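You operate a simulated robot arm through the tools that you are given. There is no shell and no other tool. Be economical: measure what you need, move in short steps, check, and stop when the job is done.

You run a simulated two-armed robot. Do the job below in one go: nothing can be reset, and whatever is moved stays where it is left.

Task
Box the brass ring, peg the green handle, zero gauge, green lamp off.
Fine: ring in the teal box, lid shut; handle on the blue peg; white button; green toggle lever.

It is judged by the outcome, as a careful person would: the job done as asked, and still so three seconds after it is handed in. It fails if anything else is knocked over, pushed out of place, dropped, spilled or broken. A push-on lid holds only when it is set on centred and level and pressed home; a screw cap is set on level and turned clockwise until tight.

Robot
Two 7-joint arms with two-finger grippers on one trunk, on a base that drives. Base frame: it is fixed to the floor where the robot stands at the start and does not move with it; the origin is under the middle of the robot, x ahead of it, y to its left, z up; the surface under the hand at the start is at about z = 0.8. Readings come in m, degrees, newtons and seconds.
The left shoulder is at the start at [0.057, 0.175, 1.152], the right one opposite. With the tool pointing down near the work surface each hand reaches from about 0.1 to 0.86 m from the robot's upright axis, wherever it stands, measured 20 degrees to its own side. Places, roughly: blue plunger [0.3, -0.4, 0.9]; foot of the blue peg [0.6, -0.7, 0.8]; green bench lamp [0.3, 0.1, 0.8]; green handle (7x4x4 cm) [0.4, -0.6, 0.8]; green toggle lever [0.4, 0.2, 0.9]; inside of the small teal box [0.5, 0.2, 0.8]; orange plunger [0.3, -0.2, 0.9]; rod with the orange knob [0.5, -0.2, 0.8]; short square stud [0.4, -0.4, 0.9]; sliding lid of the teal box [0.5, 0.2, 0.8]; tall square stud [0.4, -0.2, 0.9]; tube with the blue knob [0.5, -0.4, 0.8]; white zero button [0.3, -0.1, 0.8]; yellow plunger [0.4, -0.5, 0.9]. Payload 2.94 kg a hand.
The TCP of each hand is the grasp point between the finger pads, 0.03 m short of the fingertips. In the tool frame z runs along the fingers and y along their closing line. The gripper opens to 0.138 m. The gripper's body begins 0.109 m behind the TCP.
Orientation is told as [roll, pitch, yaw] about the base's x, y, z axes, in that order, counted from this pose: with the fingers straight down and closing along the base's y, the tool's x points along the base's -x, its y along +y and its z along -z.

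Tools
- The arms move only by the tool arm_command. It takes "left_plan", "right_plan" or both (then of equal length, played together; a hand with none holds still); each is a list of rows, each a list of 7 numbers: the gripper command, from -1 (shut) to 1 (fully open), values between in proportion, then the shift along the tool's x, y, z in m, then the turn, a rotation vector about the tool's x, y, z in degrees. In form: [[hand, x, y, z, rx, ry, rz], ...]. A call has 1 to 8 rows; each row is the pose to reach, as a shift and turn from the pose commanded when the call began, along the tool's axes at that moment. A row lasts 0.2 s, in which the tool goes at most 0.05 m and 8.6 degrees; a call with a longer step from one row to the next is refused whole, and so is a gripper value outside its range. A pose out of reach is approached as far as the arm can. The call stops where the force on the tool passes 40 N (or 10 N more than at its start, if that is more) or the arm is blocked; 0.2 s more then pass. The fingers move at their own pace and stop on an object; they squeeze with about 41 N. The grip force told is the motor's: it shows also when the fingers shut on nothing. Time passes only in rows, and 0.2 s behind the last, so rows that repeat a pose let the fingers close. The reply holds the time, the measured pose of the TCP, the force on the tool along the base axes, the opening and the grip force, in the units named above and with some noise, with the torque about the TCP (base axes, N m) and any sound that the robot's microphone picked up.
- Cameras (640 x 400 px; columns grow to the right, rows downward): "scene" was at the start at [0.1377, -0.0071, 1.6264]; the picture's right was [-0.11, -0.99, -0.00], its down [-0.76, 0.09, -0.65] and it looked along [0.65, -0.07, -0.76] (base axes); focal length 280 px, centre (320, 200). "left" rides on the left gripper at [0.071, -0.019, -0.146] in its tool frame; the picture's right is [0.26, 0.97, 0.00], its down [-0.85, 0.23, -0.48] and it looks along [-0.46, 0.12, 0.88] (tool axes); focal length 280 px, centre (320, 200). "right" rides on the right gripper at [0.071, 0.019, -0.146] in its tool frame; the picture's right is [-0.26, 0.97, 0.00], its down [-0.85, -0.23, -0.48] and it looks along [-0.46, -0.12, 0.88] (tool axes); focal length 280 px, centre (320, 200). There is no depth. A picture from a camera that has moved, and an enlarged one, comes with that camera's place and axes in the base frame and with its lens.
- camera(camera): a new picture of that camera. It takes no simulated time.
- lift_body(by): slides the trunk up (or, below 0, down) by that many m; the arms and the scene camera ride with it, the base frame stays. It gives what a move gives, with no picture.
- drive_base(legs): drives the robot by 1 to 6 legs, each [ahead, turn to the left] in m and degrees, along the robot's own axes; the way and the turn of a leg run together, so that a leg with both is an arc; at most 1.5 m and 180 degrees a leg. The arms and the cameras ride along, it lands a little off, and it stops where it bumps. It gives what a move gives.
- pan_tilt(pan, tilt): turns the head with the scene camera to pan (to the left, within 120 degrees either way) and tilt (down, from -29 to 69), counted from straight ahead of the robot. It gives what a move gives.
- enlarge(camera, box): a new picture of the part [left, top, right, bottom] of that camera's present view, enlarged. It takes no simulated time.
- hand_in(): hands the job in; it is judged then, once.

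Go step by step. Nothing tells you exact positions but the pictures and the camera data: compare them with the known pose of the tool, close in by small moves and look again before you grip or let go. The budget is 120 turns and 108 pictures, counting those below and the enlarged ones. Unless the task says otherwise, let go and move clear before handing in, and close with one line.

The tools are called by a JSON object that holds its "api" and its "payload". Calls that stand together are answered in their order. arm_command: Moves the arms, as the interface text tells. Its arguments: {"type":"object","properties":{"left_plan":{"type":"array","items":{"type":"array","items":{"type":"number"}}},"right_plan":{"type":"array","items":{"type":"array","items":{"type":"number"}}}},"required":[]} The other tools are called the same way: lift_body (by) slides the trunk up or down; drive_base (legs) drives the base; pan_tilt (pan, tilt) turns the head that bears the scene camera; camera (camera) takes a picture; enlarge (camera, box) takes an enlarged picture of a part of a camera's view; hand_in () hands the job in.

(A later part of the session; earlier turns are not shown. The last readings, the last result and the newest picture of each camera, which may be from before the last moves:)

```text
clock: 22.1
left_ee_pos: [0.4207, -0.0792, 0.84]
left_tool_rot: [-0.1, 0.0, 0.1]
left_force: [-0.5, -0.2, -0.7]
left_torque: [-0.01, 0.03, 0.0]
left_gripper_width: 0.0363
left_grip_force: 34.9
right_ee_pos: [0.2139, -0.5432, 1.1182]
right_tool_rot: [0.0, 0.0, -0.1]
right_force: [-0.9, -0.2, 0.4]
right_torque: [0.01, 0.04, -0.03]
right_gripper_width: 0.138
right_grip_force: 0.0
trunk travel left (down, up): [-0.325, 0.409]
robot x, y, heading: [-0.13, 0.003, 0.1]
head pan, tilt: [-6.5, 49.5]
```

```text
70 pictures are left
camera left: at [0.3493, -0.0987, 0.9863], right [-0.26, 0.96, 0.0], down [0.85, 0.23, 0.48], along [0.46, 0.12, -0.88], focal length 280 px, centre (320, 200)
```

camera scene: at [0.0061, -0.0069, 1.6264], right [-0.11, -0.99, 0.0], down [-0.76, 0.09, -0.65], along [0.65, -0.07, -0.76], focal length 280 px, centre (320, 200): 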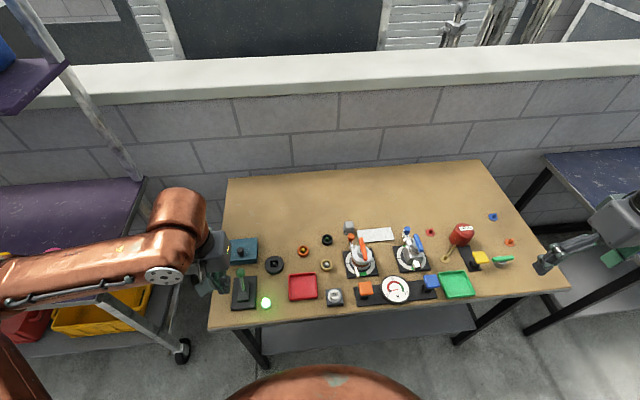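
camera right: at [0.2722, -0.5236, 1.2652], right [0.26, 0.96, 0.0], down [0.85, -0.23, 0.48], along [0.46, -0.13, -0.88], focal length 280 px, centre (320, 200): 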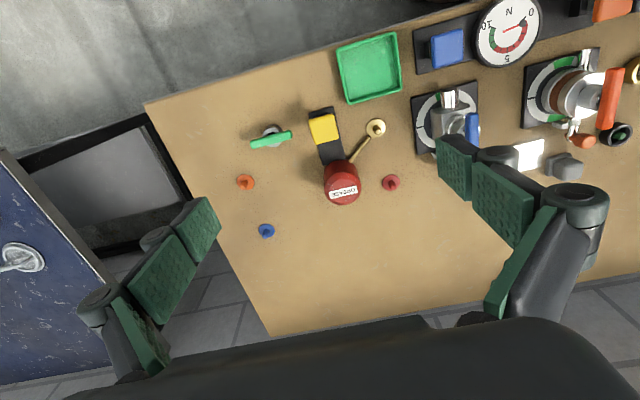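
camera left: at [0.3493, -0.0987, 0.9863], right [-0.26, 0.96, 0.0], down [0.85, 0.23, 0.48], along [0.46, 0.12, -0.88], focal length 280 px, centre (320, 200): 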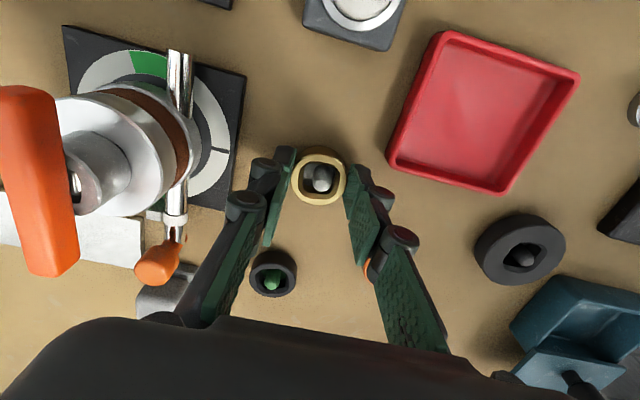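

The ring is gripped (36 mm). I lift it straight up.

{"api": "arm_command", "payload": {"left_plan": [[-1, 0, 0, 0, 0, 0, 0], [-1, 0, 0, -0.02, 0, 0, 0], [-1, 0, 0, -0.05, 0, 0, 0], [-1, 0, 0, -0.09, 0, 0, 0], [-1, 0, 0, -0.12, 0, 0, 0]]}}

{"api": "camera", "payload": {"camera": "left"}}

```text
clock: 23.3
left_ee_pos: [0.4218, -0.0772, 0.9582]
left_tool_rot: [-0.1, 0.0, 0.0]
left_force: [-0.2, 0.8, 0.5]
left_torque: [0.0, -0.03, -0.05]
left_gripper_width: 0.0
left_grip_force: 28.9
right_ee_pos: [0.2131, -0.5437, 1.118]
right_tool_rot: [-0.1, 0.0, -0.1]
right_force: [0.9, 0.4, -0.5]
right_torque: [0.01, -0.01, -0.01]
right_gripper_width: 0.1379
right_grip_force: 0.0
trunk travel left (down, up): [-0.325, 0.409]
robot x, y, heading: [-0.1276, -0.0006, -0.0]
head pan, tilt: [-6.5, 49.5]
```

```text
69 pictures are left
camera left: at [0.3504, -0.0967, 1.1048], right [-0.26, 0.96, 0.0], down [0.85, 0.23, 0.48], along [0.46, 0.12, -0.88], focal length 280 px, centre (320, 200)
```

left: 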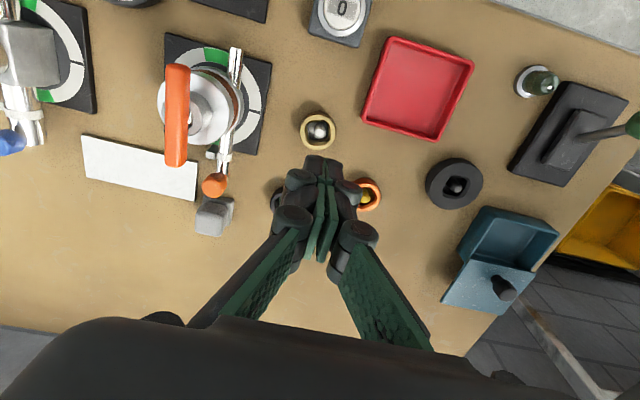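

The ring slipped out and stayed put. I look closely at it.

{"api": "enlarge", "payload": {"camera": "left", "box": [280, 95, 360, 165]}}

{"api": "enlarge", "payload": {"camera": "scene", "box": [300, 240, 350, 290]}}

```text
5.71 times, centred on (320, 130) of left
camera zoom: at [0.3504, -0.0967, 1.1048], right [-0.26, 0.96, 0.0], down [0.85, 0.23, 0.48], along [0.46, 0.12, -0.88], focal length 1602 px, centre (320, 600)
```

zoom: 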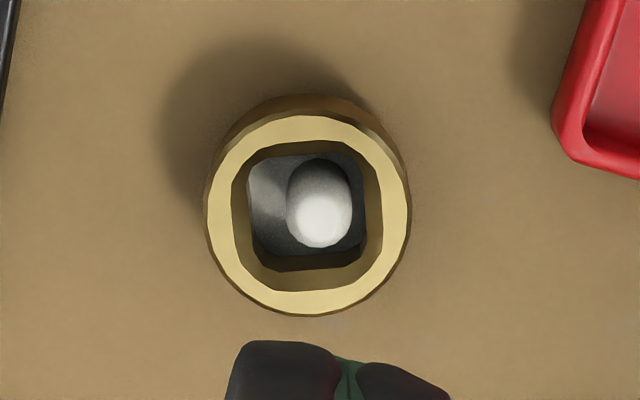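

```text
8.00 times, centred on (325, 265) of scene
camera zoom: at [0.0067, -0.0072, 1.6264], right [-0.11, -0.99, 0.0], down [-0.76, 0.09, -0.65], along [0.65, -0.07, -0.76], focal length 2242 px, centre (280, -320)
```

zoom: 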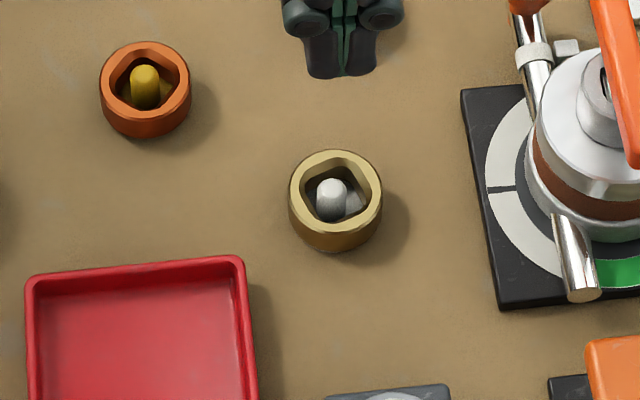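

The ring is only about 14 mm high, so I only pinched its top rim. I'll grip lower, with tips almost at the table.

{"api": "arm_command", "payload": {"left_plan": [[0, -0.001, -0.001, 0.01, 0, 0, 0], [0, -0.002, -0.002, 0.045, 0, 0, 0], [-0.1, -0.002, -0.002, 0.09, 0, 0, 0], [-0.1, -0.002, -0.002, 0.11, 0, 0, 0], [-0.1, -0.002, -0.002, 0.12, 0, 0, 0], [-0.1, -0.002, -0.002, 0.125, 0, 0, 0]]}}

{"api": "camera", "payload": {"camera": "left"}}

```text
clock: 24.7
left_ee_pos: [0.4238, -0.0803, 0.8344]
left_tool_rot: [-0.1, 0.1, 0.0]
left_force: [1.0, -0.1, 0.7]
left_torque: [0.02, 0.05, 0.0]
left_gripper_width: 0.0624
left_grip_force: 0.1
right_ee_pos: [0.2135, -0.5426, 1.1172]
right_tool_rot: [0.0, 0.1, -0.2]
right_force: [-0.9, 0.5, 0.5]
right_torque: [-0.02, 0.01, 0.02]
right_gripper_width: 0.1379
right_grip_force: 0.1
trunk travel left (down, up): [-0.325, 0.409]
robot x, y, heading: [-0.1281, 0.0006, 0.1]
head pan, tilt: [-6.5, 49.5]
```

```text
66 pictures are left
camera left: at [0.3519, -0.0996, 0.9803], right [-0.26, 0.96, 0.0], down [0.85, 0.23, 0.48], along [0.46, 0.12, -0.88], focal length 280 px, centre (320, 200)
```

left: 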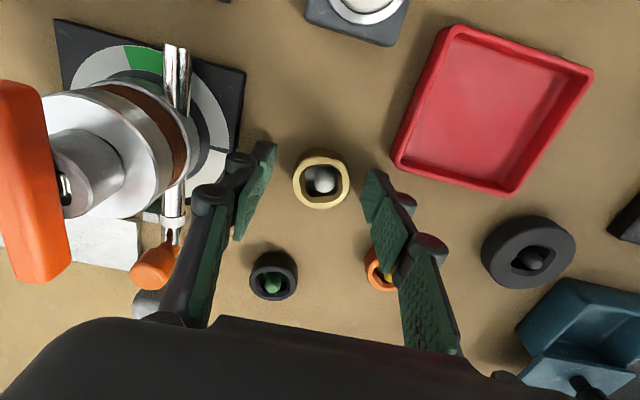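

{"api": "arm_command", "payload": {"left_plan": [[-0.1, -0.002, 0.001, 0.003, 0, 0, 0], [-1, -0.002, 0.001, 0.003, 0, 0, 0], [-1, -0.002, 0.001, 0.003, 0, 0, 0], [-1, -0.002, 0.001, 0.003, 0, 0, 0], [-1, -0.002, 0.001, 0.003, 0, 0, 0], [-1, -0.002, 0.001, 0.003, 0, 0, 0], [-1, -0.002, 0.001, -0.004, 0, 0, 0], [-1, -0.002, 0.001, -0.015, 0, 0, 0]]}}

{"api": "camera", "payload": {"camera": "left"}}

```text
clock: 26.5
left_ee_pos: [0.4261, -0.0778, 0.8481]
left_tool_rot: [-0.1, 0.0, 0.1]
left_force: [0.1, -0.3, -0.3]
left_torque: [0.01, 0.01, 0.01]
left_gripper_width: 0.034
left_grip_force: 41.2
right_ee_pos: [0.2123, -0.5442, 1.1189]
right_tool_rot: [-0.1, 0.0, -0.2]
right_force: [-0.4, -0.1, -0.9]
right_torque: [0.01, 0.0, 0.01]
right_gripper_width: 0.1378
right_grip_force: 0.1
trunk travel left (down, up): [-0.325, 0.409]
robot x, y, heading: [-0.1274, -0.002, -0.1]
head pan, tilt: [-6.5, 49.5]
```

```text
65 pictures are left
camera left: at [0.3545, -0.0983, 0.9945], right [-0.26, 0.96, 0.0], down [0.85, 0.23, 0.48], along [0.46, 0.12, -0.88], focal length 280 px, centre (320, 200)
```

left: 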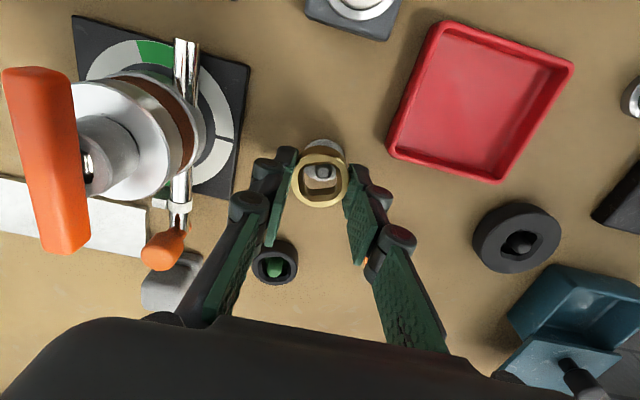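

The ring is off its post. I lift on up and carry it above the open box.

{"api": "arm_command", "payload": {"left_plan": [[-1, 0, 0, -0.03, 0, 0, 0], [-1, 0, 0, -0.065, 0, 0, 0], [-1, 0, 0, -0.1, 0, 0, 0]]}}

{"api": "arm_command", "payload": {"left_plan": [[-1, -0.01, 0.044, 0, 0, 0, 0], [-1, -0.02, 0.088, 0, 0, 0, 0], [-1, -0.03, 0.132, 0, 0, 0, 0], [-1, -0.04, 0.176, 0, 0, 0, 0], [-1, -0.05, 0.22, 0, 0, 0, 0], [-1, -0.06, 0.263, 0, 0, 0, 0], [-1, -0.06, 0.263, 0, 0, 0, 0]]}}

{"api": "camera", "payload": {"camera": "left"}}

{"api": "enlarge", "payload": {"camera": "scene", "box": [210, 220, 290, 300]}}

```text
clock: 27.3
left_ee_pos: [0.4258, -0.0794, 0.9497]
left_tool_rot: [-0.1, 0.0, 0.0]
left_force: [-1.0, 0.5, -0.8]
left_torque: [0.02, -0.05, -0.01]
left_gripper_width: 0.0342
left_grip_force: 41.4
right_ee_pos: [0.2133, -0.543, 1.1193]
right_tool_rot: [0.0, -0.1, -0.2]
right_force: [-0.9, -1.3, -0.7]
right_torque: [-0.01, -0.03, -0.01]
right_gripper_width: 0.1379
right_grip_force: 0.0
trunk travel left (down, up): [-0.325, 0.409]
robot x, y, heading: [-0.1322, -0.0025, -0.0]
head pan, tilt: [-6.5, 49.5]
```

```text
clock: 28.9
left_ee_pos: [0.4839, 0.1836, 0.9467]
left_tool_rot: [-0.2, 0.0, 0.0]
left_force: [-0.6, -0.5, -0.5]
left_torque: [0.04, -0.02, -0.01]
left_gripper_width: 0.0342
left_grip_force: 40.5
right_ee_pos: [0.2137, -0.545, 1.1187]
right_tool_rot: [0.0, 0.0, 0.0]
right_force: [0.0, -0.4, 0.1]
right_torque: [0.05, -0.01, 0.02]
right_gripper_width: 0.138
right_grip_force: 0.2
trunk travel left (down, up): [-0.325, 0.409]
robot x, y, heading: [-0.1333, -0.0001, 0.1]
head pan, tilt: [-6.5, 49.5]
```

```text
64 pictures are left
camera left: at [0.4131, 0.1639, 1.0932], right [-0.26, 0.96, 0.0], down [0.85, 0.23, 0.48], along [0.46, 0.12, -0.88], focal length 280 px, centre (320, 200)
```

left: 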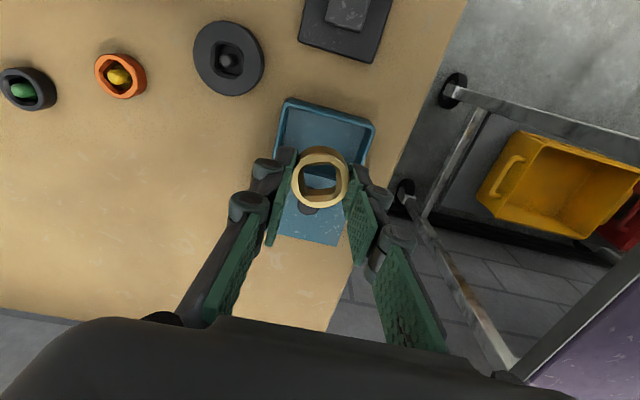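

```text
5.00 times, centred on (250, 260) of scene
camera zoom: at [0.0072, -0.008, 1.6263], right [-0.11, -0.99, 0.0], down [-0.76, 0.09, -0.65], along [0.65, -0.07, -0.76], focal length 1401 px, centre (670, -100)
```

zoom: 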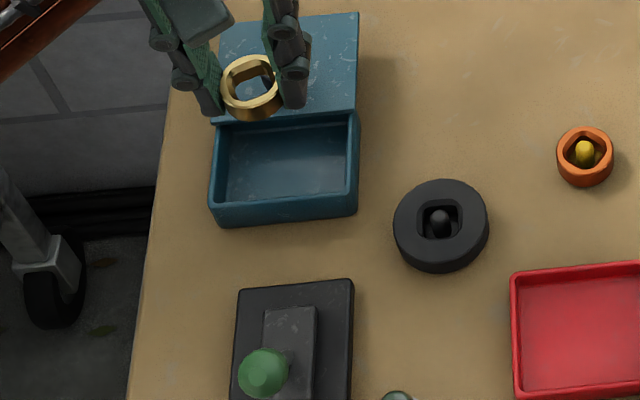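

The ring hangs over the opening (x 0.457–0.514, y about 0.184). I lower it in.

{"api": "arm_command", "payload": {"left_plan": [[-1, -0.002, 0, 0.04, 0, 0, 0], [-1, -0.002, 0, 0.07, 0, 0, 0], [-1, -0.002, 0, 0.085, 0, 0, 0], [-1, -0.002, 0, 0.098, 0, 0, 0]]}}

{"api": "camera", "payload": {"camera": "left"}}

{"api": "enlarge", "payload": {"camera": "scene", "box": [210, 220, 290, 300]}}

```text
clock: 29.9
left_ee_pos: [0.488, 0.1834, 0.85]
left_tool_rot: [-0.1, 0.1, 0.0]
left_force: [0.1, -1.3, -1.0]
left_torque: [-0.01, 0.0, -0.03]
left_gripper_width: 0.034
left_grip_force: 41.0
right_ee_pos: [0.2139, -0.543, 1.1191]
right_tool_rot: [0.0, 0.1, -0.1]
right_force: [-0.1, -0.4, -0.6]
right_torque: [-0.03, 0.01, -0.03]
right_gripper_width: 0.1381
right_grip_force: 0.1
trunk travel left (down, up): [-0.325, 0.409]
robot x, y, heading: [-0.1319, 0.0011, 0.2]
head pan, tilt: [-6.5, 49.5]
```

```text
62 pictures are left
camera left: at [0.4162, 0.1644, 0.9961], right [-0.26, 0.96, 0.0], down [0.85, 0.23, 0.48], along [0.46, 0.12, -0.88], focal length 280 px, centre (320, 200)
```

left: 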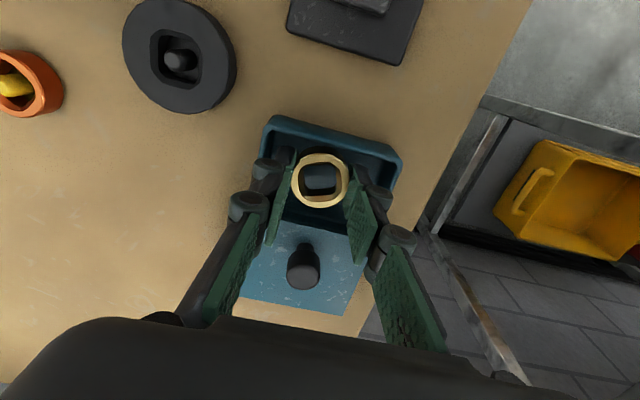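

```text
5.00 times, centred on (250, 260) of scene
camera zoom: at [0.0071, -0.0067, 1.6264], right [-0.11, -0.99, 0.0], down [-0.76, 0.09, -0.65], along [0.65, -0.07, -0.76], focal length 1401 px, centre (670, -100)
```

zoom: 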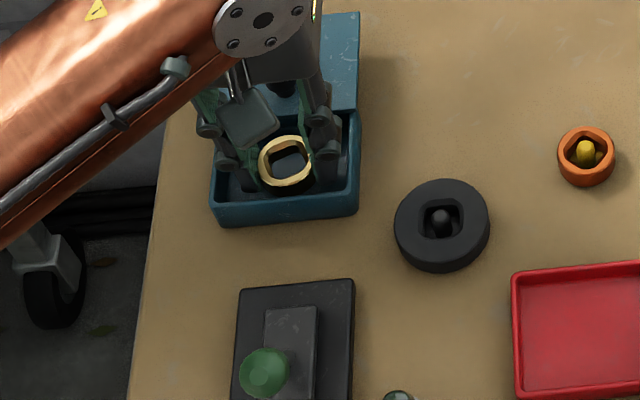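

The ring is inside the walls. I lower a touch more, release slightly and rise.

{"api": "arm_command", "payload": {"left_plan": [[-1, 0, 0, 0.005, 0, 0, 0], [-1, 0, 0, 0.01, 0, 0, 0], [-0.35, 0, 0, 0.01, 0, 0, 0], [-0.35, 0, 0, 0.01, 0, 0, 0], [-0.35, 0, 0, -0.01, 0, 0, 0], [-0.35, 0, 0, -0.05, 0, 0, 0], [-0.35, 0, 0, -0.09, 0, 0, 0]]}}

{"api": "camera", "payload": {"camera": "left"}}

```text
clock: 31.5
left_ee_pos: [0.4867, 0.1858, 0.9396]
left_tool_rot: [-0.1, -0.1, 0.1]
left_force: [-0.9, 0.6, -0.2]
left_torque: [-0.01, -0.01, -0.04]
left_gripper_width: 0.0448
left_grip_force: 0.0
right_ee_pos: [0.212, -0.5438, 1.1194]
right_tool_rot: [0.0, 0.1, -0.1]
right_force: [0.0, -0.6, -0.4]
right_torque: [-0.01, -0.01, -0.02]
right_gripper_width: 0.138
right_grip_force: 0.1
trunk travel left (down, up): [-0.325, 0.409]
robot x, y, heading: [-0.1329, 0.0007, -0.0]
head pan, tilt: [-6.5, 49.5]
```

```text
60 pictures are left
camera left: at [0.4156, 0.1657, 1.0855], right [-0.26, 0.96, 0.0], down [0.85, 0.23, 0.48], along [0.46, 0.12, -0.88], focal length 280 px, centre (320, 200)
```

left: 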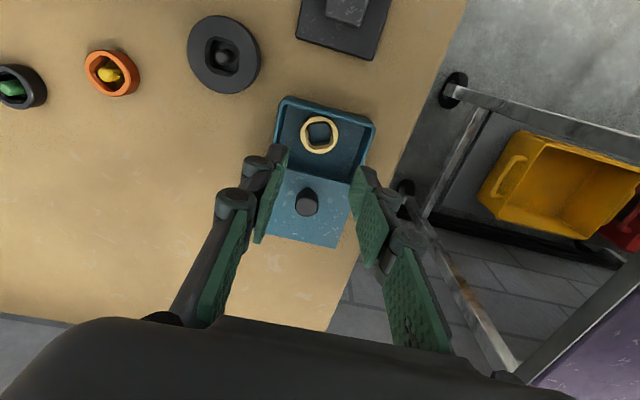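

The ring lies flat in the box. Now I go behind the lid knob (at x≈0.534) with closed fingers to push the lid shut.

{"api": "arm_command", "payload": {"left_plan": [[-1, -0.04, -0.002, 0, 0, 0, 0], [-1, -0.083, -0.002, 0, 0, 0, 0], [-1, -0.083, -0.002, 0, 0, 0, 0], [-1, -0.083, -0.002, 0.03, 0, 0, 0], [-1, -0.083, -0.002, 0.054, 0, 0, 0]]}}

{"api": "camera", "payload": {"camera": "left"}}

```text
clock: 32.7
left_ee_pos: [0.5702, 0.1827, 0.8835]
left_tool_rot: [-0.2, 0.0, -0.1]
left_force: [-0.7, 0.0, 0.5]
left_torque: [0.0, -0.02, 0.02]
left_gripper_width: 0.0001
left_grip_force: 29.0
right_ee_pos: [0.2131, -0.5433, 1.1179]
right_tool_rot: [-0.1, 0.0, -0.1]
right_force: [-0.2, -0.4, -0.1]
right_torque: [-0.03, -0.05, -0.02]
right_gripper_width: 0.1379
right_grip_force: 0.0
trunk travel left (down, up): [-0.325, 0.409]
robot x, y, heading: [-0.1338, 0.0007, 0.0]
head pan, tilt: [-6.5, 49.5]
```

```text
59 pictures are left
camera left: at [0.4987, 0.1634, 1.0317], right [-0.26, 0.96, 0.0], down [0.85, 0.23, 0.48], along [0.46, 0.12, -0.88], focal length 280 px, centre (320, 200)
```

left: 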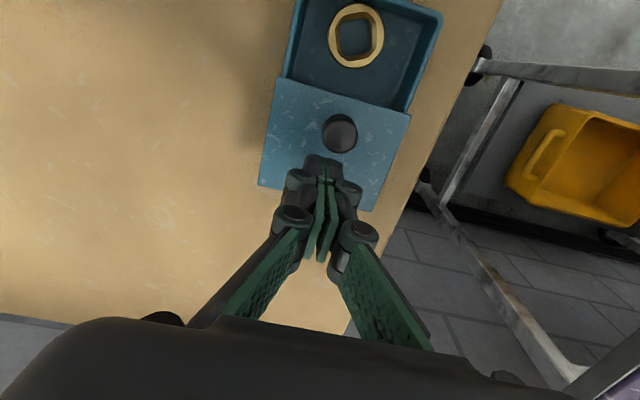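

Finger is behind the knob. I push it shut.

{"api": "arm_command", "payload": {"left_plan": [[-1, 0.012, 0.003, 0, 0, 0, 0], [-1, 0.027, 0.003, 0, 0, 0, 0], [-1, 0.042, 0.003, 0, 0, 0, 0], [-1, 0.056, 0.003, 0, 0, 0, 0], [-1, 0.066, 0.003, 0, 0, 0, 0], [-1, 0.073, 0.003, 0, 0, 0, 0], [-1, 0.077, 0.003, 0, 0, 0, 0]]}}

{"api": "camera", "payload": {"camera": "left"}}

```text
clock: 34.3
left_ee_pos: [0.5018, 0.1877, 0.8883]
left_tool_rot: [-0.4, -1.0, 0.7]
left_force: [20.8, 0.6, -6.6]
left_torque: [-0.06, -0.58, -0.05]
left_gripper_width: 0.0
left_grip_force: 28.4
right_ee_pos: [0.2147, -0.5448, 1.1185]
right_tool_rot: [0.0, 0.1, -0.3]
right_force: [0.1, -0.5, 0.3]
right_torque: [0.01, -0.08, 0.02]
right_gripper_width: 0.1382
right_grip_force: 0.1
trunk travel left (down, up): [-0.325, 0.409]
robot x, y, heading: [-0.1284, -0.0036, 0.2]
head pan, tilt: [-6.5, 49.5]
stopped in row 7 (left hand): the force on the tool passed its limit at 44 N (the readings are from after the stop); the commanded pose is now the measured one
```

```text
58 pictures are left
camera left: at [0.4276, 0.1668, 1.0331], right [-0.27, 0.96, -0.01], down [0.84, 0.24, 0.49], along [0.47, 0.13, -0.87], focal length 280 px, centre (320, 200)
```

left: 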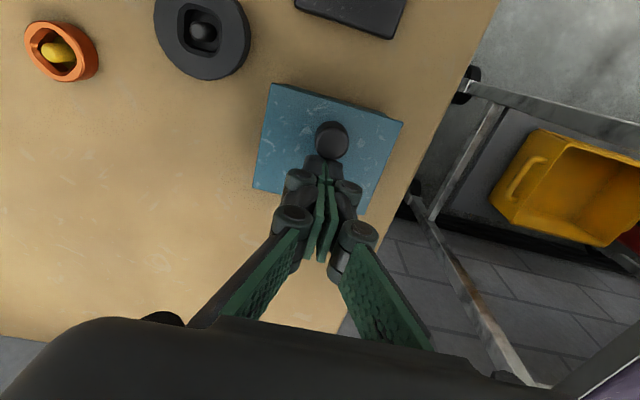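

It has reached its stop. I back off, rise, and verify; meanwhile I head toward the white button.

{"api": "arm_command", "payload": {"left_plan": [[-1, -0.008, 0, 0, 0, 0, 0], [-1, -0.008, 0, -0.045, 0, 0, 0], [-1, -0.008, 0, -0.09, 0, 0, 0], [-1, 0.04, 0, -0.1, 0, 0, 0], [-1, 0.085, 0, -0.1, 0, 0, 0]]}}

{"api": "enlarge", "payload": {"camera": "left", "box": [240, 100, 400, 220]}}

{"api": "enlarge", "payload": {"camera": "scene", "box": [200, 210, 320, 330]}}

```text
clock: 35.5
left_ee_pos: [0.4111, 0.1869, 0.987]
left_tool_rot: [-0.3, -0.7, 0.4]
left_force: [-0.5, -0.1, 0.5]
left_torque: [-0.01, 0.0, -0.01]
left_gripper_width: 0.0001
left_grip_force: 28.7
right_ee_pos: [0.2132, -0.5442, 1.1186]
right_tool_rot: [0.0, 0.0, -0.3]
right_force: [-1.0, -0.5, 0.1]
right_torque: [0.01, -0.01, 0.01]
right_gripper_width: 0.138
right_grip_force: 0.0
trunk travel left (down, up): [-0.325, 0.409]
robot x, y, heading: [-0.1294, -0.0002, 0.1]
head pan, tilt: [-6.5, 49.5]
```

```text
3.33 times, centred on (320, 160) of left
camera zoom: at [0.3365, 0.1663, 1.1329], right [-0.27, 0.96, -0.01], down [0.84, 0.24, 0.49], along [0.47, 0.12, -0.87], focal length 935 px, centre (320, 333)
```

zoom: 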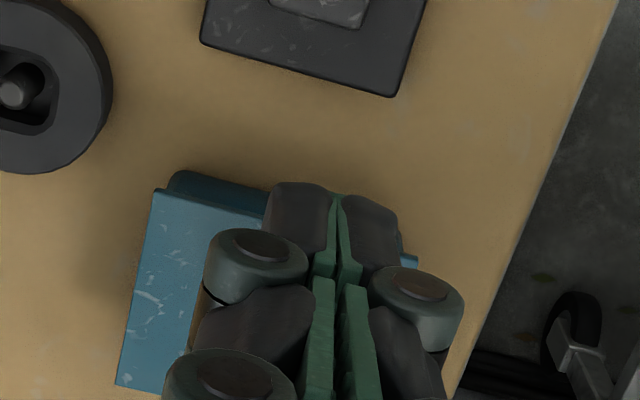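

```text
3.33 times, centred on (260, 270) of scene
camera zoom: at [0.0069, -0.0071, 1.6264], right [-0.11, -0.99, 0.0], down [-0.76, 0.09, -0.65], along [0.65, -0.07, -0.76], focal length 934 px, centre (520, -33)
```

zoom: 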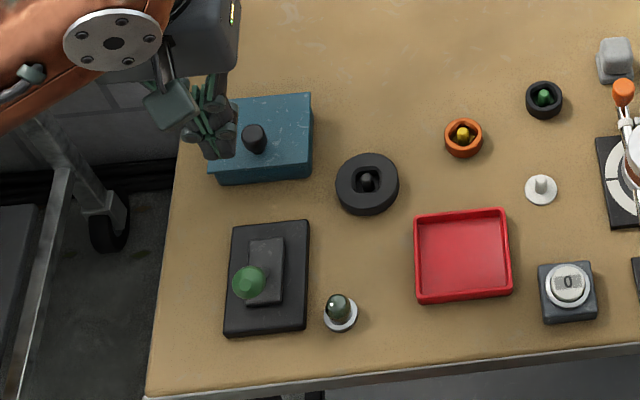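

The lid is shut. Next the white button near (0.315,-0.086); I move the closed left hand above it.

{"api": "arm_command", "payload": {"left_plan": [[-1, 0.0, -0.045, 0, 0, 0, 0], [-1, 0.015, -0.09, 0, 0, 0, 0], [-1, 0.03, -0.135, 0, 0, 0, 0], [-1, 0.045, -0.18, 0, 0, 0, 0], [-1, 0.06, -0.224, 0, 0, 0, 0], [-1, 0.08, -0.26, 0.01, 0, 0, 0], [-1, 0.096, -0.273, 0.03, 0, 0, 0]]}}

{"api": "camera", "payload": {"camera": "left"}}

{"api": "camera", "payload": {"camera": "scene"}}

```text
clock: 37.1
left_ee_pos: [0.3212, -0.091, 0.958]
left_tool_rot: [-0.2, -0.8, 0.5]
left_force: [-0.4, 0.1, 0.3]
left_torque: [0.0, 0.02, 0.02]
left_gripper_width: 0.0
left_grip_force: 29.1
right_ee_pos: [0.2131, -0.5442, 1.1191]
right_tool_rot: [0.0, 0.0, -0.1]
right_force: [0.3, 0.2, -0.1]
right_torque: [-0.06, 0.01, 0.0]
right_gripper_width: 0.138
right_grip_force: 0.0
trunk travel left (down, up): [-0.325, 0.409]
robot x, y, heading: [-0.1323, 0.0032, 0.2]
head pan, tilt: [-6.5, 49.5]
```

```text
55 pictures are left
camera left: at [0.2472, -0.1107, 1.1029], right [-0.27, 0.96, -0.01], down [0.84, 0.24, 0.49], along [0.47, 0.13, -0.87], focal length 280 px, centre (320, 200)
```

left: 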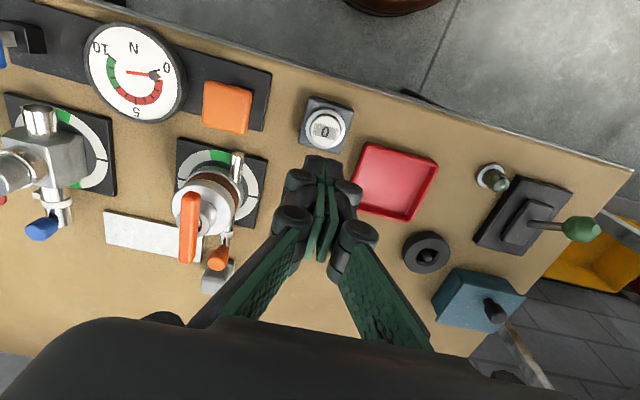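

```text
54 pictures are left
camera scene: at [0.0075, -0.0071, 1.6263], right [-0.11, -0.99, 0.0], down [-0.76, 0.09, -0.65], along [0.65, -0.07, -0.76], focal length 280 px, centre (320, 200)
```

scene: 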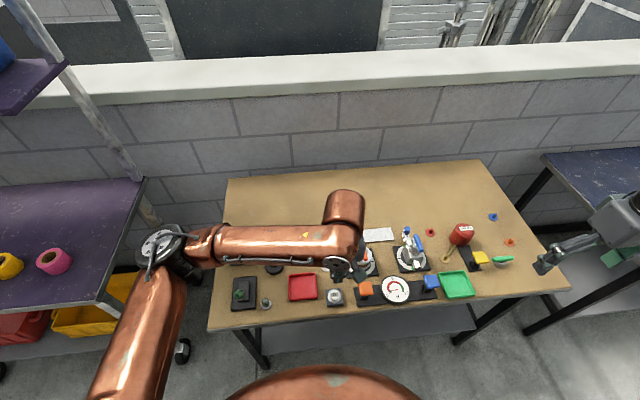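

Button centre at about (0.316,-0.088). I align and descend slowly onto it.

{"api": "arm_command", "payload": {"left_plan": [[-1, 0.005, 0.0035, 0.03, 0, 0, 0], [-1, 0.005, 0.0035, 0.065, 0, 0, 0], [-1, 0.005, 0.0035, 0.08, 0, 0, 0]]}}

{"api": "enlarge", "payload": {"camera": "left", "box": [240, 70, 400, 200]}}

{"api": "enlarge", "payload": {"camera": "scene", "box": [300, 250, 440, 330]}}

```text
clock: 37.9
left_ee_pos: [0.3168, -0.0845, 0.8771]
left_tool_rot: [-0.2, -0.9, 0.3]
left_force: [0.6, 0.7, 0.0]
left_torque: [-0.01, 0.01, 0.02]
left_gripper_width: 0.0002
left_grip_force: 28.5
right_ee_pos: [0.2137, -0.5441, 1.119]
right_tool_rot: [0.0, 0.0, -0.1]
right_force: [-0.3, 0.8, 0.3]
right_torque: [-0.01, -0.02, 0.0]
right_gripper_width: 0.1382
right_grip_force: 0.0
trunk travel left (down, up): [-0.325, 0.409]
robot x, y, heading: [-0.1286, 0.0014, 0.1]
head pan, tilt: [-6.5, 49.5]
```

```text
3.08 times, centred on (320, 135) of left
camera zoom: at [0.2432, -0.1046, 1.0224], right [-0.27, 0.96, -0.01], down [0.84, 0.24, 0.49], along [0.47, 0.12, -0.87], focal length 863 px, centre (320, 400)
```

zoom: 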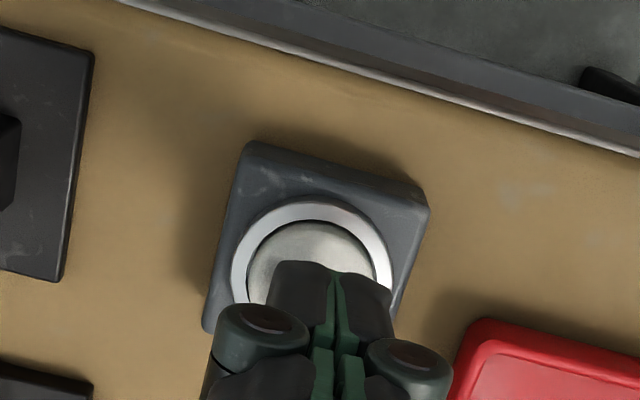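

```text
4.57 times, centred on (370, 290) of scene
camera zoom: at [0.0075, -0.0072, 1.6264], right [-0.11, -0.99, 0.0], down [-0.76, 0.09, -0.65], along [0.65, -0.07, -0.76], focal length 1281 px, centre (91, -211)
```

zoom: 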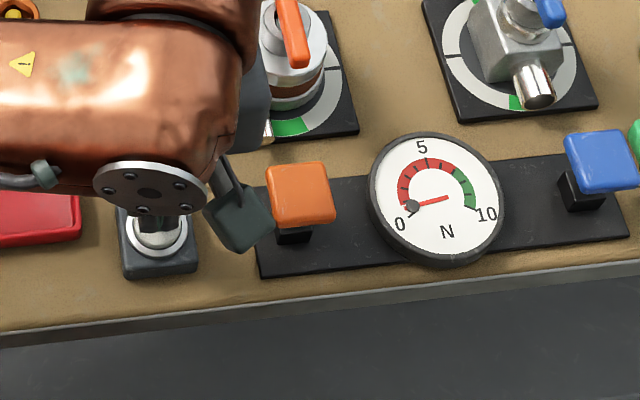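

Aligned. I press down in small steps.

{"api": "arm_command", "payload": {"left_plan": [[-1, 0, -0.003, 0.006, 0, 0, 0], [-1, 0, -0.003, 0.01, 0, 0, 0], [-1, 0, -0.003, 0.013, 0, 0, 0], [-1, 0, -0.003, 0.016, 0, 0, 0], [-1, 0, -0.003, 0.019, 0, 0, 0], [-1, 0, -0.003, 0.021, 0, 0, 0]]}}

{"api": "enlarge", "payload": {"camera": "scene", "box": [300, 250, 440, 330]}}

{"api": "enlarge", "payload": {"camera": "left", "box": [240, 70, 400, 200]}}

```text
clock: 39.3
left_ee_pos: [0.3159, -0.0876, 0.8575]
left_tool_rot: [-0.2, -1.0, 0.5]
left_force: [-0.1, -0.3, 1.8]
left_torque: [0.0, 0.01, -0.01]
left_gripper_width: 0.0061
left_grip_force: 28.2
right_ee_pos: [0.2129, -0.5445, 1.1184]
right_tool_rot: [0.0, 0.0, -0.2]
right_force: [-0.6, -0.8, 0.0]
right_torque: [-0.02, -0.01, 0.02]
right_gripper_width: 0.1379
right_grip_force: 0.0
trunk travel left (down, up): [-0.325, 0.409]
robot x, y, heading: [-0.13, 0.0018, 0.3]
head pan, tilt: [-6.5, 49.5]
heard: click
```

```text
4.57 times, centred on (370, 290) of scene
camera zoom: at [0.0073, -0.0073, 1.6264], right [-0.11, -0.99, 0.0], down [-0.76, 0.09, -0.65], along [0.65, -0.07, -0.76], focal length 1281 px, centre (91, -211)
```

zoom: 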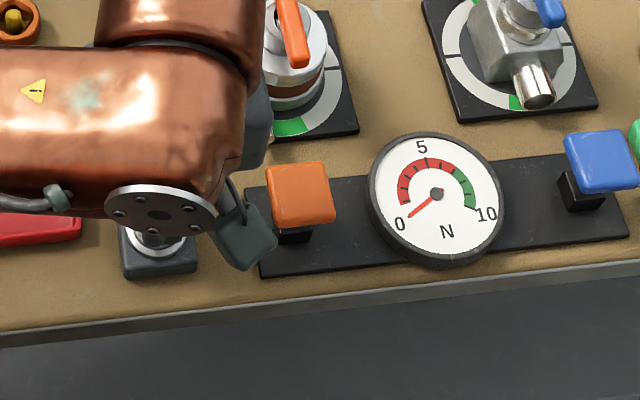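

```text
3.08 times, centred on (320, 135) of left
camera zoom: at [0.2422, -0.1079, 1.0017], right [-0.27, 0.96, -0.01], down [0.84, 0.24, 0.49], along [0.47, 0.13, -0.87], focal length 863 px, centre (320, 400)
```

zoom: 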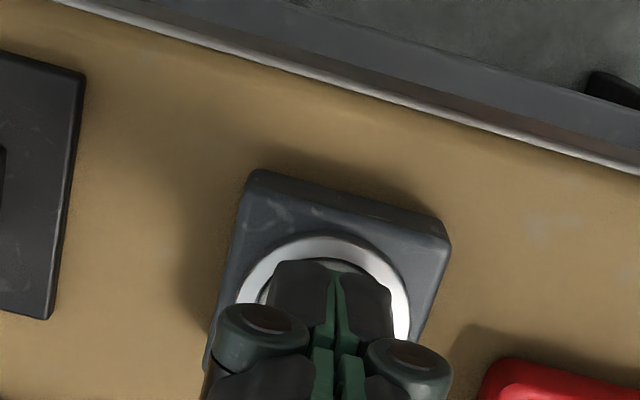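

Click heard and the needle is at 0. I raise the left hand and bring both arms in for driving to the right.

{"api": "arm_command", "payload": {"left_plan": [[-1, 0, 0, -0.045, 0, 0, 0], [-1, 0, 0, -0.09, 0, 0, 0], [-1, 0, 0.03, -0.125, 0, 0, 0], [-1, -0.01, 0.07, -0.15, 0, 0, 0], [-1, -0.03, 0.11, -0.17, 0, 0, 0], [-1, -0.05, 0.15, -0.19, 0, 0, 0]], "right_plan": [[1, -0.009, 0.04, 0, 0, 0, 0], [1, -0.018, 0.08, 0, 0, 0, 0], [0.5, -0.027, 0.12, 0, 0, 0, 0], [0, -0.037, 0.16, 0, 0, 0, 0], [0, -0.047, 0.2, 0, 0, 0, 0], [0, -0.057, 0.24, 0, 0, 0, 0]]}}

{"api": "enlarge", "payload": {"camera": "scene", "box": [200, 210, 460, 340]}}

```text
clock: 40.7
left_ee_pos: [0.36, 0.066, 1.0456]
left_tool_rot: [-0.3, -0.8, 0.4]
left_force: [0.8, 1.5, -0.9]
left_torque: [-0.1, 0.02, 0.0]
left_gripper_width: 0.0001
left_grip_force: 28.6
right_ee_pos: [0.2695, -0.3001, 1.1195]
right_tool_rot: [-0.2, 0.0, -0.2]
right_force: [-0.4, 0.5, -0.4]
right_torque: [-0.11, 0.02, -0.02]
right_gripper_width: 0.0691
right_grip_force: 0.0
trunk travel left (down, up): [-0.325, 0.409]
robot x, y, heading: [-0.1305, 0.0043, 0.2]
head pan, tilt: [-6.5, 49.5]
```

```text
2.46 times, centred on (330, 275) of scene
camera zoom: at [0.0075, -0.0033, 1.6264], right [-0.11, -0.99, 0.0], down [-0.76, 0.08, -0.65], along [0.65, -0.08, -0.76], focal length 690 px, centre (295, 15)
```

zoom: 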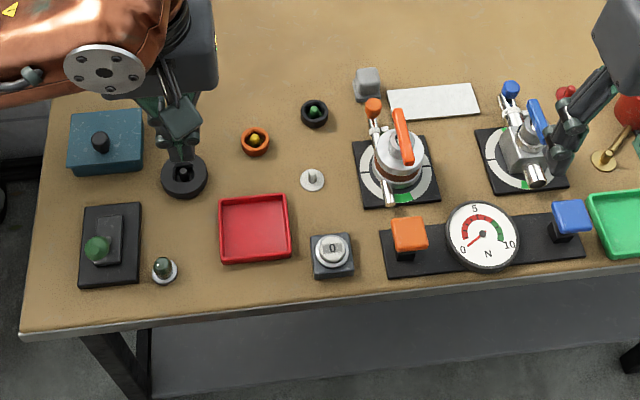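

Left-side jobs look done. I drive: back, turn right, forward, turn partly back.

{"api": "drive_base", "payload": {"legs": [[-0.35, 0], [0, -40], [0.45, 0], [0, 25]]}}

{"api": "camera", "payload": {"camera": "scene"}}

```text
clock: 48.4
left_ee_pos: [0.3522, -0.3639, 1.0444]
left_tool_rot: [-0.2, -0.8, -15.1]
left_force: [0.7, -0.2, -0.1]
left_torque: [-0.05, 0.01, 0.02]
left_gripper_width: 0.0
left_grip_force: 28.0
right_ee_pos: [0.1668, -0.693, 1.1197]
right_tool_rot: [-0.1, 0.1, -15.7]
right_force: [0.3, -1.0, -0.1]
right_torque: [-0.02, 0.01, 0.03]
right_gripper_width: 0.0691
right_grip_force: 0.1
trunk travel left (down, up): [-0.325, 0.409]
robot x, y, heading: [-0.1396, -0.2941, -15.3]
head pan, tilt: [-6.5, 49.5]
```

```text
48 pictures are left
camera scene: at [-0.0072, -0.3368, 1.6264], right [-0.38, -0.93, 0.0], down [-0.7, 0.29, -0.65], along [0.6, -0.24, -0.76], focal length 280 px, centre (320, 200)
```

scene: 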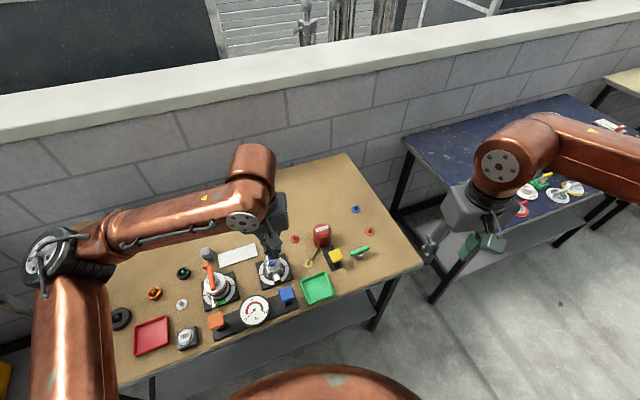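

{"api": "arm_command", "payload": {"left_plan": [[-1, 0, 0.03, -0.03, 0, 0, 0], [-1, 0, 0.06, -0.06, 0, 0, 0], [-1, 0, 0.09, -0.09, 0, 0, 0], [-1, 0, 0.12, -0.1, 0, 0, 0]]}}

{"api": "enlarge", "payload": {"camera": "scene", "box": [290, 190, 400, 290]}}

```text
clock: 49.4
left_ee_pos: [0.3821, -0.2454, 1.1452]
left_tool_rot: [-0.3, -0.7, -15.1]
left_force: [-0.1, 0.1, 0.5]
left_torque: [-0.03, -0.02, 0.02]
left_gripper_width: 0.0
left_grip_force: 28.4
right_ee_pos: [0.1656, -0.693, 1.1214]
right_tool_rot: [0.0, 0.1, -15.8]
right_force: [0.1, 0.2, 0.9]
right_torque: [-0.03, 0.01, 0.0]
right_gripper_width: 0.0691
right_grip_force: 0.0
trunk travel left (down, up): [-0.325, 0.409]
robot x, y, heading: [-0.1367, -0.2919, -15.7]
head pan, tilt: [-6.5, 49.5]
```

```text
4.00 times, centred on (345, 240) of scene
camera zoom: at [-0.0071, -0.3358, 1.6264], right [-0.38, -0.93, 0.0], down [-0.7, 0.29, -0.65], along [0.6, -0.24, -0.76], focal length 1121 px, centre (220, 40)
```

zoom: 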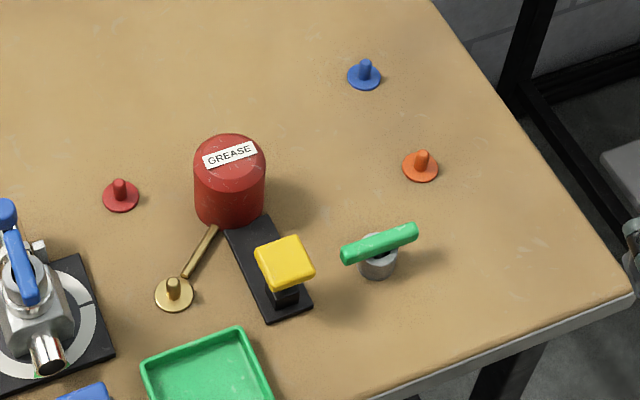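

The handle lies with its hub down and bar along y, centre about (0.371,-0.629); the blue peg is upright at about (0.55,-0.71). I swing the right hand over the handle, turning it to close along x.

{"api": "arm_command", "payload": {"right_plan": [[0, -0.0225, 0.0146, 0.0075, 0, 0, 8.5], [0, -0.045, 0.029, 0.015, 0, 0, 17], [0, -0.0675, 0.044, 0.0225, 0, 0, 25.5], [0, -0.09, 0.0585, 0.03, 0, 0, 34], [0, -0.1125, 0.073, 0.0375, 0, 0, 42.5], [0, -0.135, 0.088, 0.045, 0, 0, 51], [0, -0.1575, 0.102, 0.0525, 0, 0, 59.5], [0, -0.18, 0.117, 0.06, 0, 0, 68]]}}

{"api": "camera", "payload": {"camera": "right"}}

```text
clock: 51.2
left_ee_pos: [0.3828, -0.2465, 1.1448]
left_tool_rot: [-0.2, -0.8, -15.1]
left_force: [-0.8, -0.1, 0.2]
left_torque: [0.0, 0.01, -0.02]
left_gripper_width: 0.0
left_grip_force: 28.8
right_ee_pos: [0.3212, -0.6499, 1.0761]
right_tool_rot: [0.1, -0.1, -78.8]
right_force: [0.5, -0.1, -1.3]
right_torque: [-0.01, 0.04, 0.0]
right_gripper_width: 0.0689
right_grip_force: 0.1
right hand out of reach, approached as far as the arm can: row 7, 8
trunk travel left (down, up): [-0.325, 0.409]
robot x, y, heading: [-0.136, -0.2927, -15.7]
head pan, tilt: [-6.5, 49.5]
```

```text
46 pictures are left
camera right: at [0.3258, -0.5755, 1.2217], right [1.0, -0.07, 0.0], down [-0.06, -0.88, 0.48], along [-0.03, -0.47, -0.88], focal length 280 px, centre (320, 200)
```

right: 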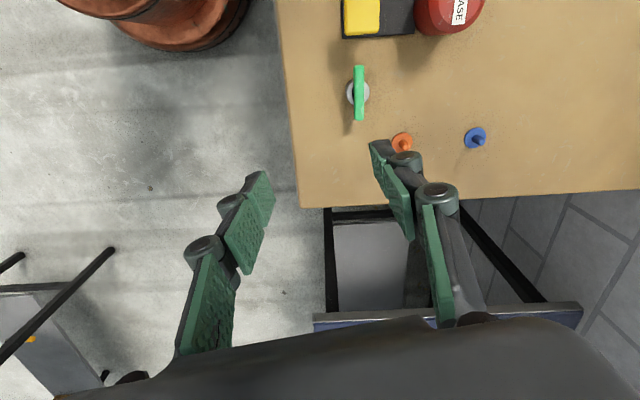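

The wrist limits here. I turn the base a bit to the right so the hand has better reach at this yaw.

{"api": "drive_base", "payload": {"legs": [[0, -16]]}}

```text
clock: 52.5
left_ee_pos: [0.3752, -0.3888, 1.1442]
left_tool_rot: [-0.2, -0.8, -30.8]
left_force: [-0.6, -0.5, -0.4]
left_torque: [0.07, -0.01, 0.0]
left_gripper_width: 0.0
left_grip_force: 28.2
right_ee_pos: [0.2083, -0.7604, 1.0743]
right_tool_rot: [0.0, 0.0, -94.1]
right_force: [0.2, 0.3, 0.1]
right_torque: [0.03, 0.02, -0.03]
right_gripper_width: 0.0689
right_grip_force: 0.2
trunk travel left (down, up): [-0.325, 0.409]
robot x, y, heading: [-0.1356, -0.2957, -31.1]
head pan, tilt: [-6.5, 49.5]
```

{"api": "arm_command", "payload": {"right_plan": [[0, 0.024, 0.026, 0.015, 0, 0, 0], [0, 0.048, 0.052, 0.03, 0, 0, 0], [0, 0.072, 0.077, 0.045, 0, 0, 0], [0, 0.096, 0.103, 0.06, 0, 0, 0], [0, 0.12, 0.128, 0.075, 0, 0, 0], [0, 0.142, 0.153, 0.09, 0, 0, 0]]}}

{"api": "camera", "payload": {"camera": "right"}}

{"api": "camera", "payload": {"camera": "scene"}}

```text
clock: 54.0
left_ee_pos: [0.3761, -0.3876, 1.1439]
left_tool_rot: [-0.1, -0.8, -30.7]
left_force: [0.4, 0.2, 0.0]
left_torque: [-0.02, 0.01, 0.02]
left_gripper_width: 0.0001
left_grip_force: 28.2
right_ee_pos: [0.1974, -0.7245, 1.0677]
right_tool_rot: [0.0, -0.1, -94.2]
right_force: [-0.4, 0.7, 0.1]
right_torque: [-0.02, -0.01, -0.02]
right_gripper_width: 0.0689
right_grip_force: 0.1
right hand out of reach, approached as far as the arm can: row 1, 2, 3, 4, 5, 6
trunk travel left (down, up): [-0.325, 0.409]
robot x, y, heading: [-0.137, -0.2943, -31.1]
head pan, tilt: [-6.5, 49.5]
```

```text
45 pictures are left
camera right: at [0.2212, -0.6557, 1.2144], right [0.94, -0.33, 0.0], down [-0.29, -0.83, 0.48], along [-0.16, -0.45, -0.88], focal length 280 px, centre (320, 200)
```

right: 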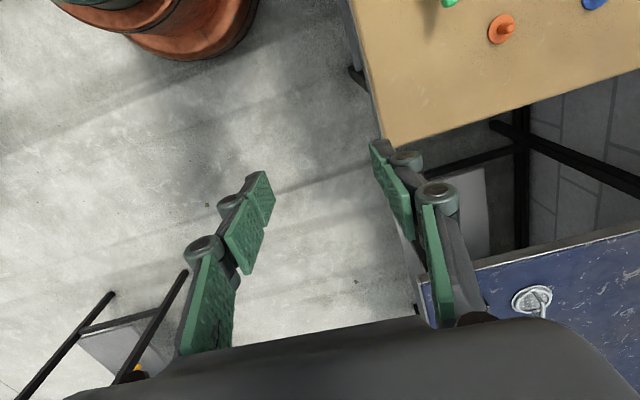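

```text
44 pictures are left
camera scene: at [-0.0245, -0.3706, 1.6264], right [-0.61, -0.79, 0.0], down [-0.6, 0.46, -0.65], along [0.51, -0.4, -0.76], focal length 280 px, centre (320, 200)
```

scene: 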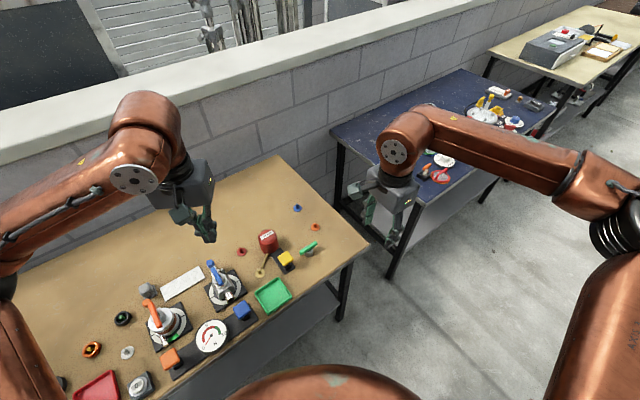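

Yawed that way the wrist is at its limit. Instead I'll grip the bar end-to-end along y, with the hand nearly straight; I turn the hand back and reposition the base a little.

{"api": "arm_command", "payload": {"right_plan": [[0.3, 0, 0, 0, 0, 0, -8.5], [0.4, 0, 0, 0, 0, 0, -17], [0.4, 0, 0, 0, 0, 0, -25.5], [0.4, 0, 0, 0, 0, 0, -34], [0.4, 0, 0, 0, 0, 0, -42.5], [0.4, 0, 0, 0, 0, 0, -51], [0.4, 0, 0, 0, 0, 0, -59.5], [0.4, 0, 0, 0, 0, 0, -68]]}}

{"api": "drive_base", "payload": {"legs": [[0.1, 12]]}}

```text
clock: 55.8
left_ee_pos: [0.3758, -0.3885, 1.1446]
left_tool_rot: [-0.3, -0.8, -30.7]
left_force: [-1.0, 0.2, 0.3]
left_torque: [0.01, -0.01, 0.03]
left_gripper_width: 0.0
left_grip_force: 28.1
right_ee_pos: [0.2005, -0.736, 1.0661]
right_tool_rot: [0.1, 0.0, -26.0]
right_force: [0.0, -0.3, -0.2]
right_torque: [0.0, 0.02, -0.01]
right_gripper_width: 0.0963
right_grip_force: 0.0
right hand out of reach, approached as far as the arm can: row 5, 6, 7, 8
trunk travel left (down, up): [-0.325, 0.409]
robot x, y, heading: [-0.1351, -0.2913, -31.2]
head pan, tilt: [-6.5, 49.5]
```

```text
clock: 56.9
left_ee_pos: [0.4662, -0.3186, 1.148]
left_tool_rot: [-0.2, -1.4, -18.8]
left_force: [-0.3, 0.0, -0.6]
left_torque: [-0.03, -0.05, 0.02]
left_gripper_width: 0.0
left_grip_force: 28.4
right_ee_pos: [0.3673, -0.6972, 1.0707]
right_tool_rot: [0.0, -0.6, -14.2]
right_force: [-0.1, 0.8, -0.3]
right_torque: [-0.01, -0.03, -0.02]
right_gripper_width: 0.0966
right_grip_force: 0.1
trunk travel left (down, up): [-0.325, 0.409]
robot x, y, heading: [-0.0408, -0.339, -19.2]
head pan, tilt: [-6.5, 49.5]
```

{"api": "arm_command", "payload": {"right_plan": [[0.4, 0.004, 0.022, 0.03, 0, 0, -3.3], [0.4, 0.008, 0.045, 0.06, 0, 0, -6.6], [0.4, 0.0128, 0.067, 0.095, 0, 0, -9.8]]}}

{"api": "camera", "payload": {"camera": "right"}}

{"api": "camera", "payload": {"camera": "scene"}}

```text
clock: 57.7
left_ee_pos: [0.4703, -0.3222, 1.1472]
left_tool_rot: [-0.2, -1.2, -18.8]
left_force: [0.4, 0.3, -0.8]
left_torque: [0.03, 0.09, -0.04]
left_gripper_width: 0.0
left_grip_force: 27.9
right_ee_pos: [0.3498, -0.6609, 1.0228]
right_tool_rot: [0.0, -0.4, -6.5]
right_force: [0.2, -0.6, -0.5]
right_torque: [0.03, 0.05, -0.02]
right_gripper_width: 0.0965
right_grip_force: 0.1
right hand out of reach, approached as far as the arm can: row 1, 2, 3
trunk travel left (down, up): [-0.325, 0.409]
robot x, y, heading: [-0.0488, -0.3388, -19.2]
head pan, tilt: [-6.5, 49.5]
```

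```text
43 pictures are left
camera right: at [0.2804, -0.6332, 1.1676], right [0.37, 0.93, 0.0], down [0.81, -0.32, 0.48], along [0.45, -0.18, -0.88], focal length 280 px, centre (320, 200)
```

right: 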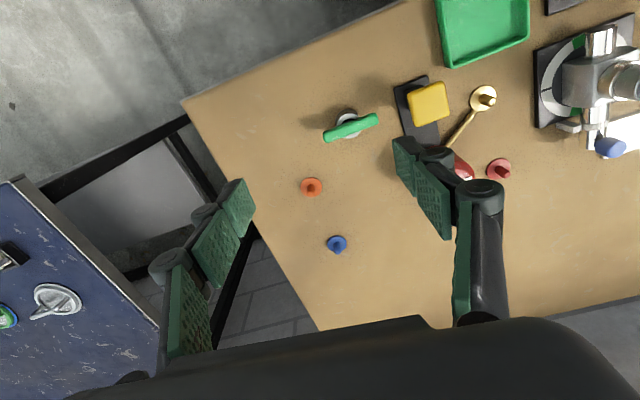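

```text
42 pictures are left
camera scene: at [0.0838, -0.3895, 1.6261], right [-0.43, -0.9, 0.0], down [-0.69, 0.33, -0.65], along [0.58, -0.28, -0.76], focal length 280 px, centre (320, 200)
```

scene: 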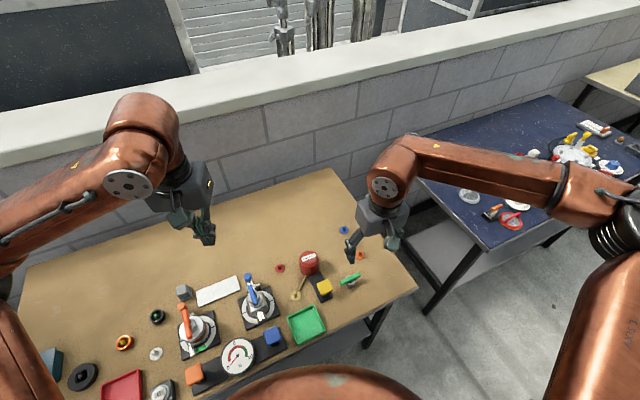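

Too close in front of the shoulder. I back the base by 0.1 m, then move over the handle.

{"api": "drive_base", "payload": {"legs": [[-0.1, 0]]}}

```text
clock: 58.9
left_ee_pos: [0.4033, -0.2992, 1.1383]
left_tool_rot: [-0.2, 0.4, -18.7]
left_force: [-1.4, 0.5, 0.9]
left_torque: [-0.04, -0.17, 0.03]
left_gripper_width: 0.0
left_grip_force: 28.1
right_ee_pos: [0.2801, -0.6374, 1.0147]
right_tool_rot: [0.1, 1.0, -6.6]
right_force: [-0.1, 0.5, 0.2]
right_torque: [-0.02, -0.16, -0.03]
right_gripper_width: 0.0969
right_grip_force: 0.0
trunk travel left (down, up): [-0.325, 0.409]
robot x, y, heading: [-0.1391, -0.3047, -19.0]
head pan, tilt: [-6.5, 49.5]
```

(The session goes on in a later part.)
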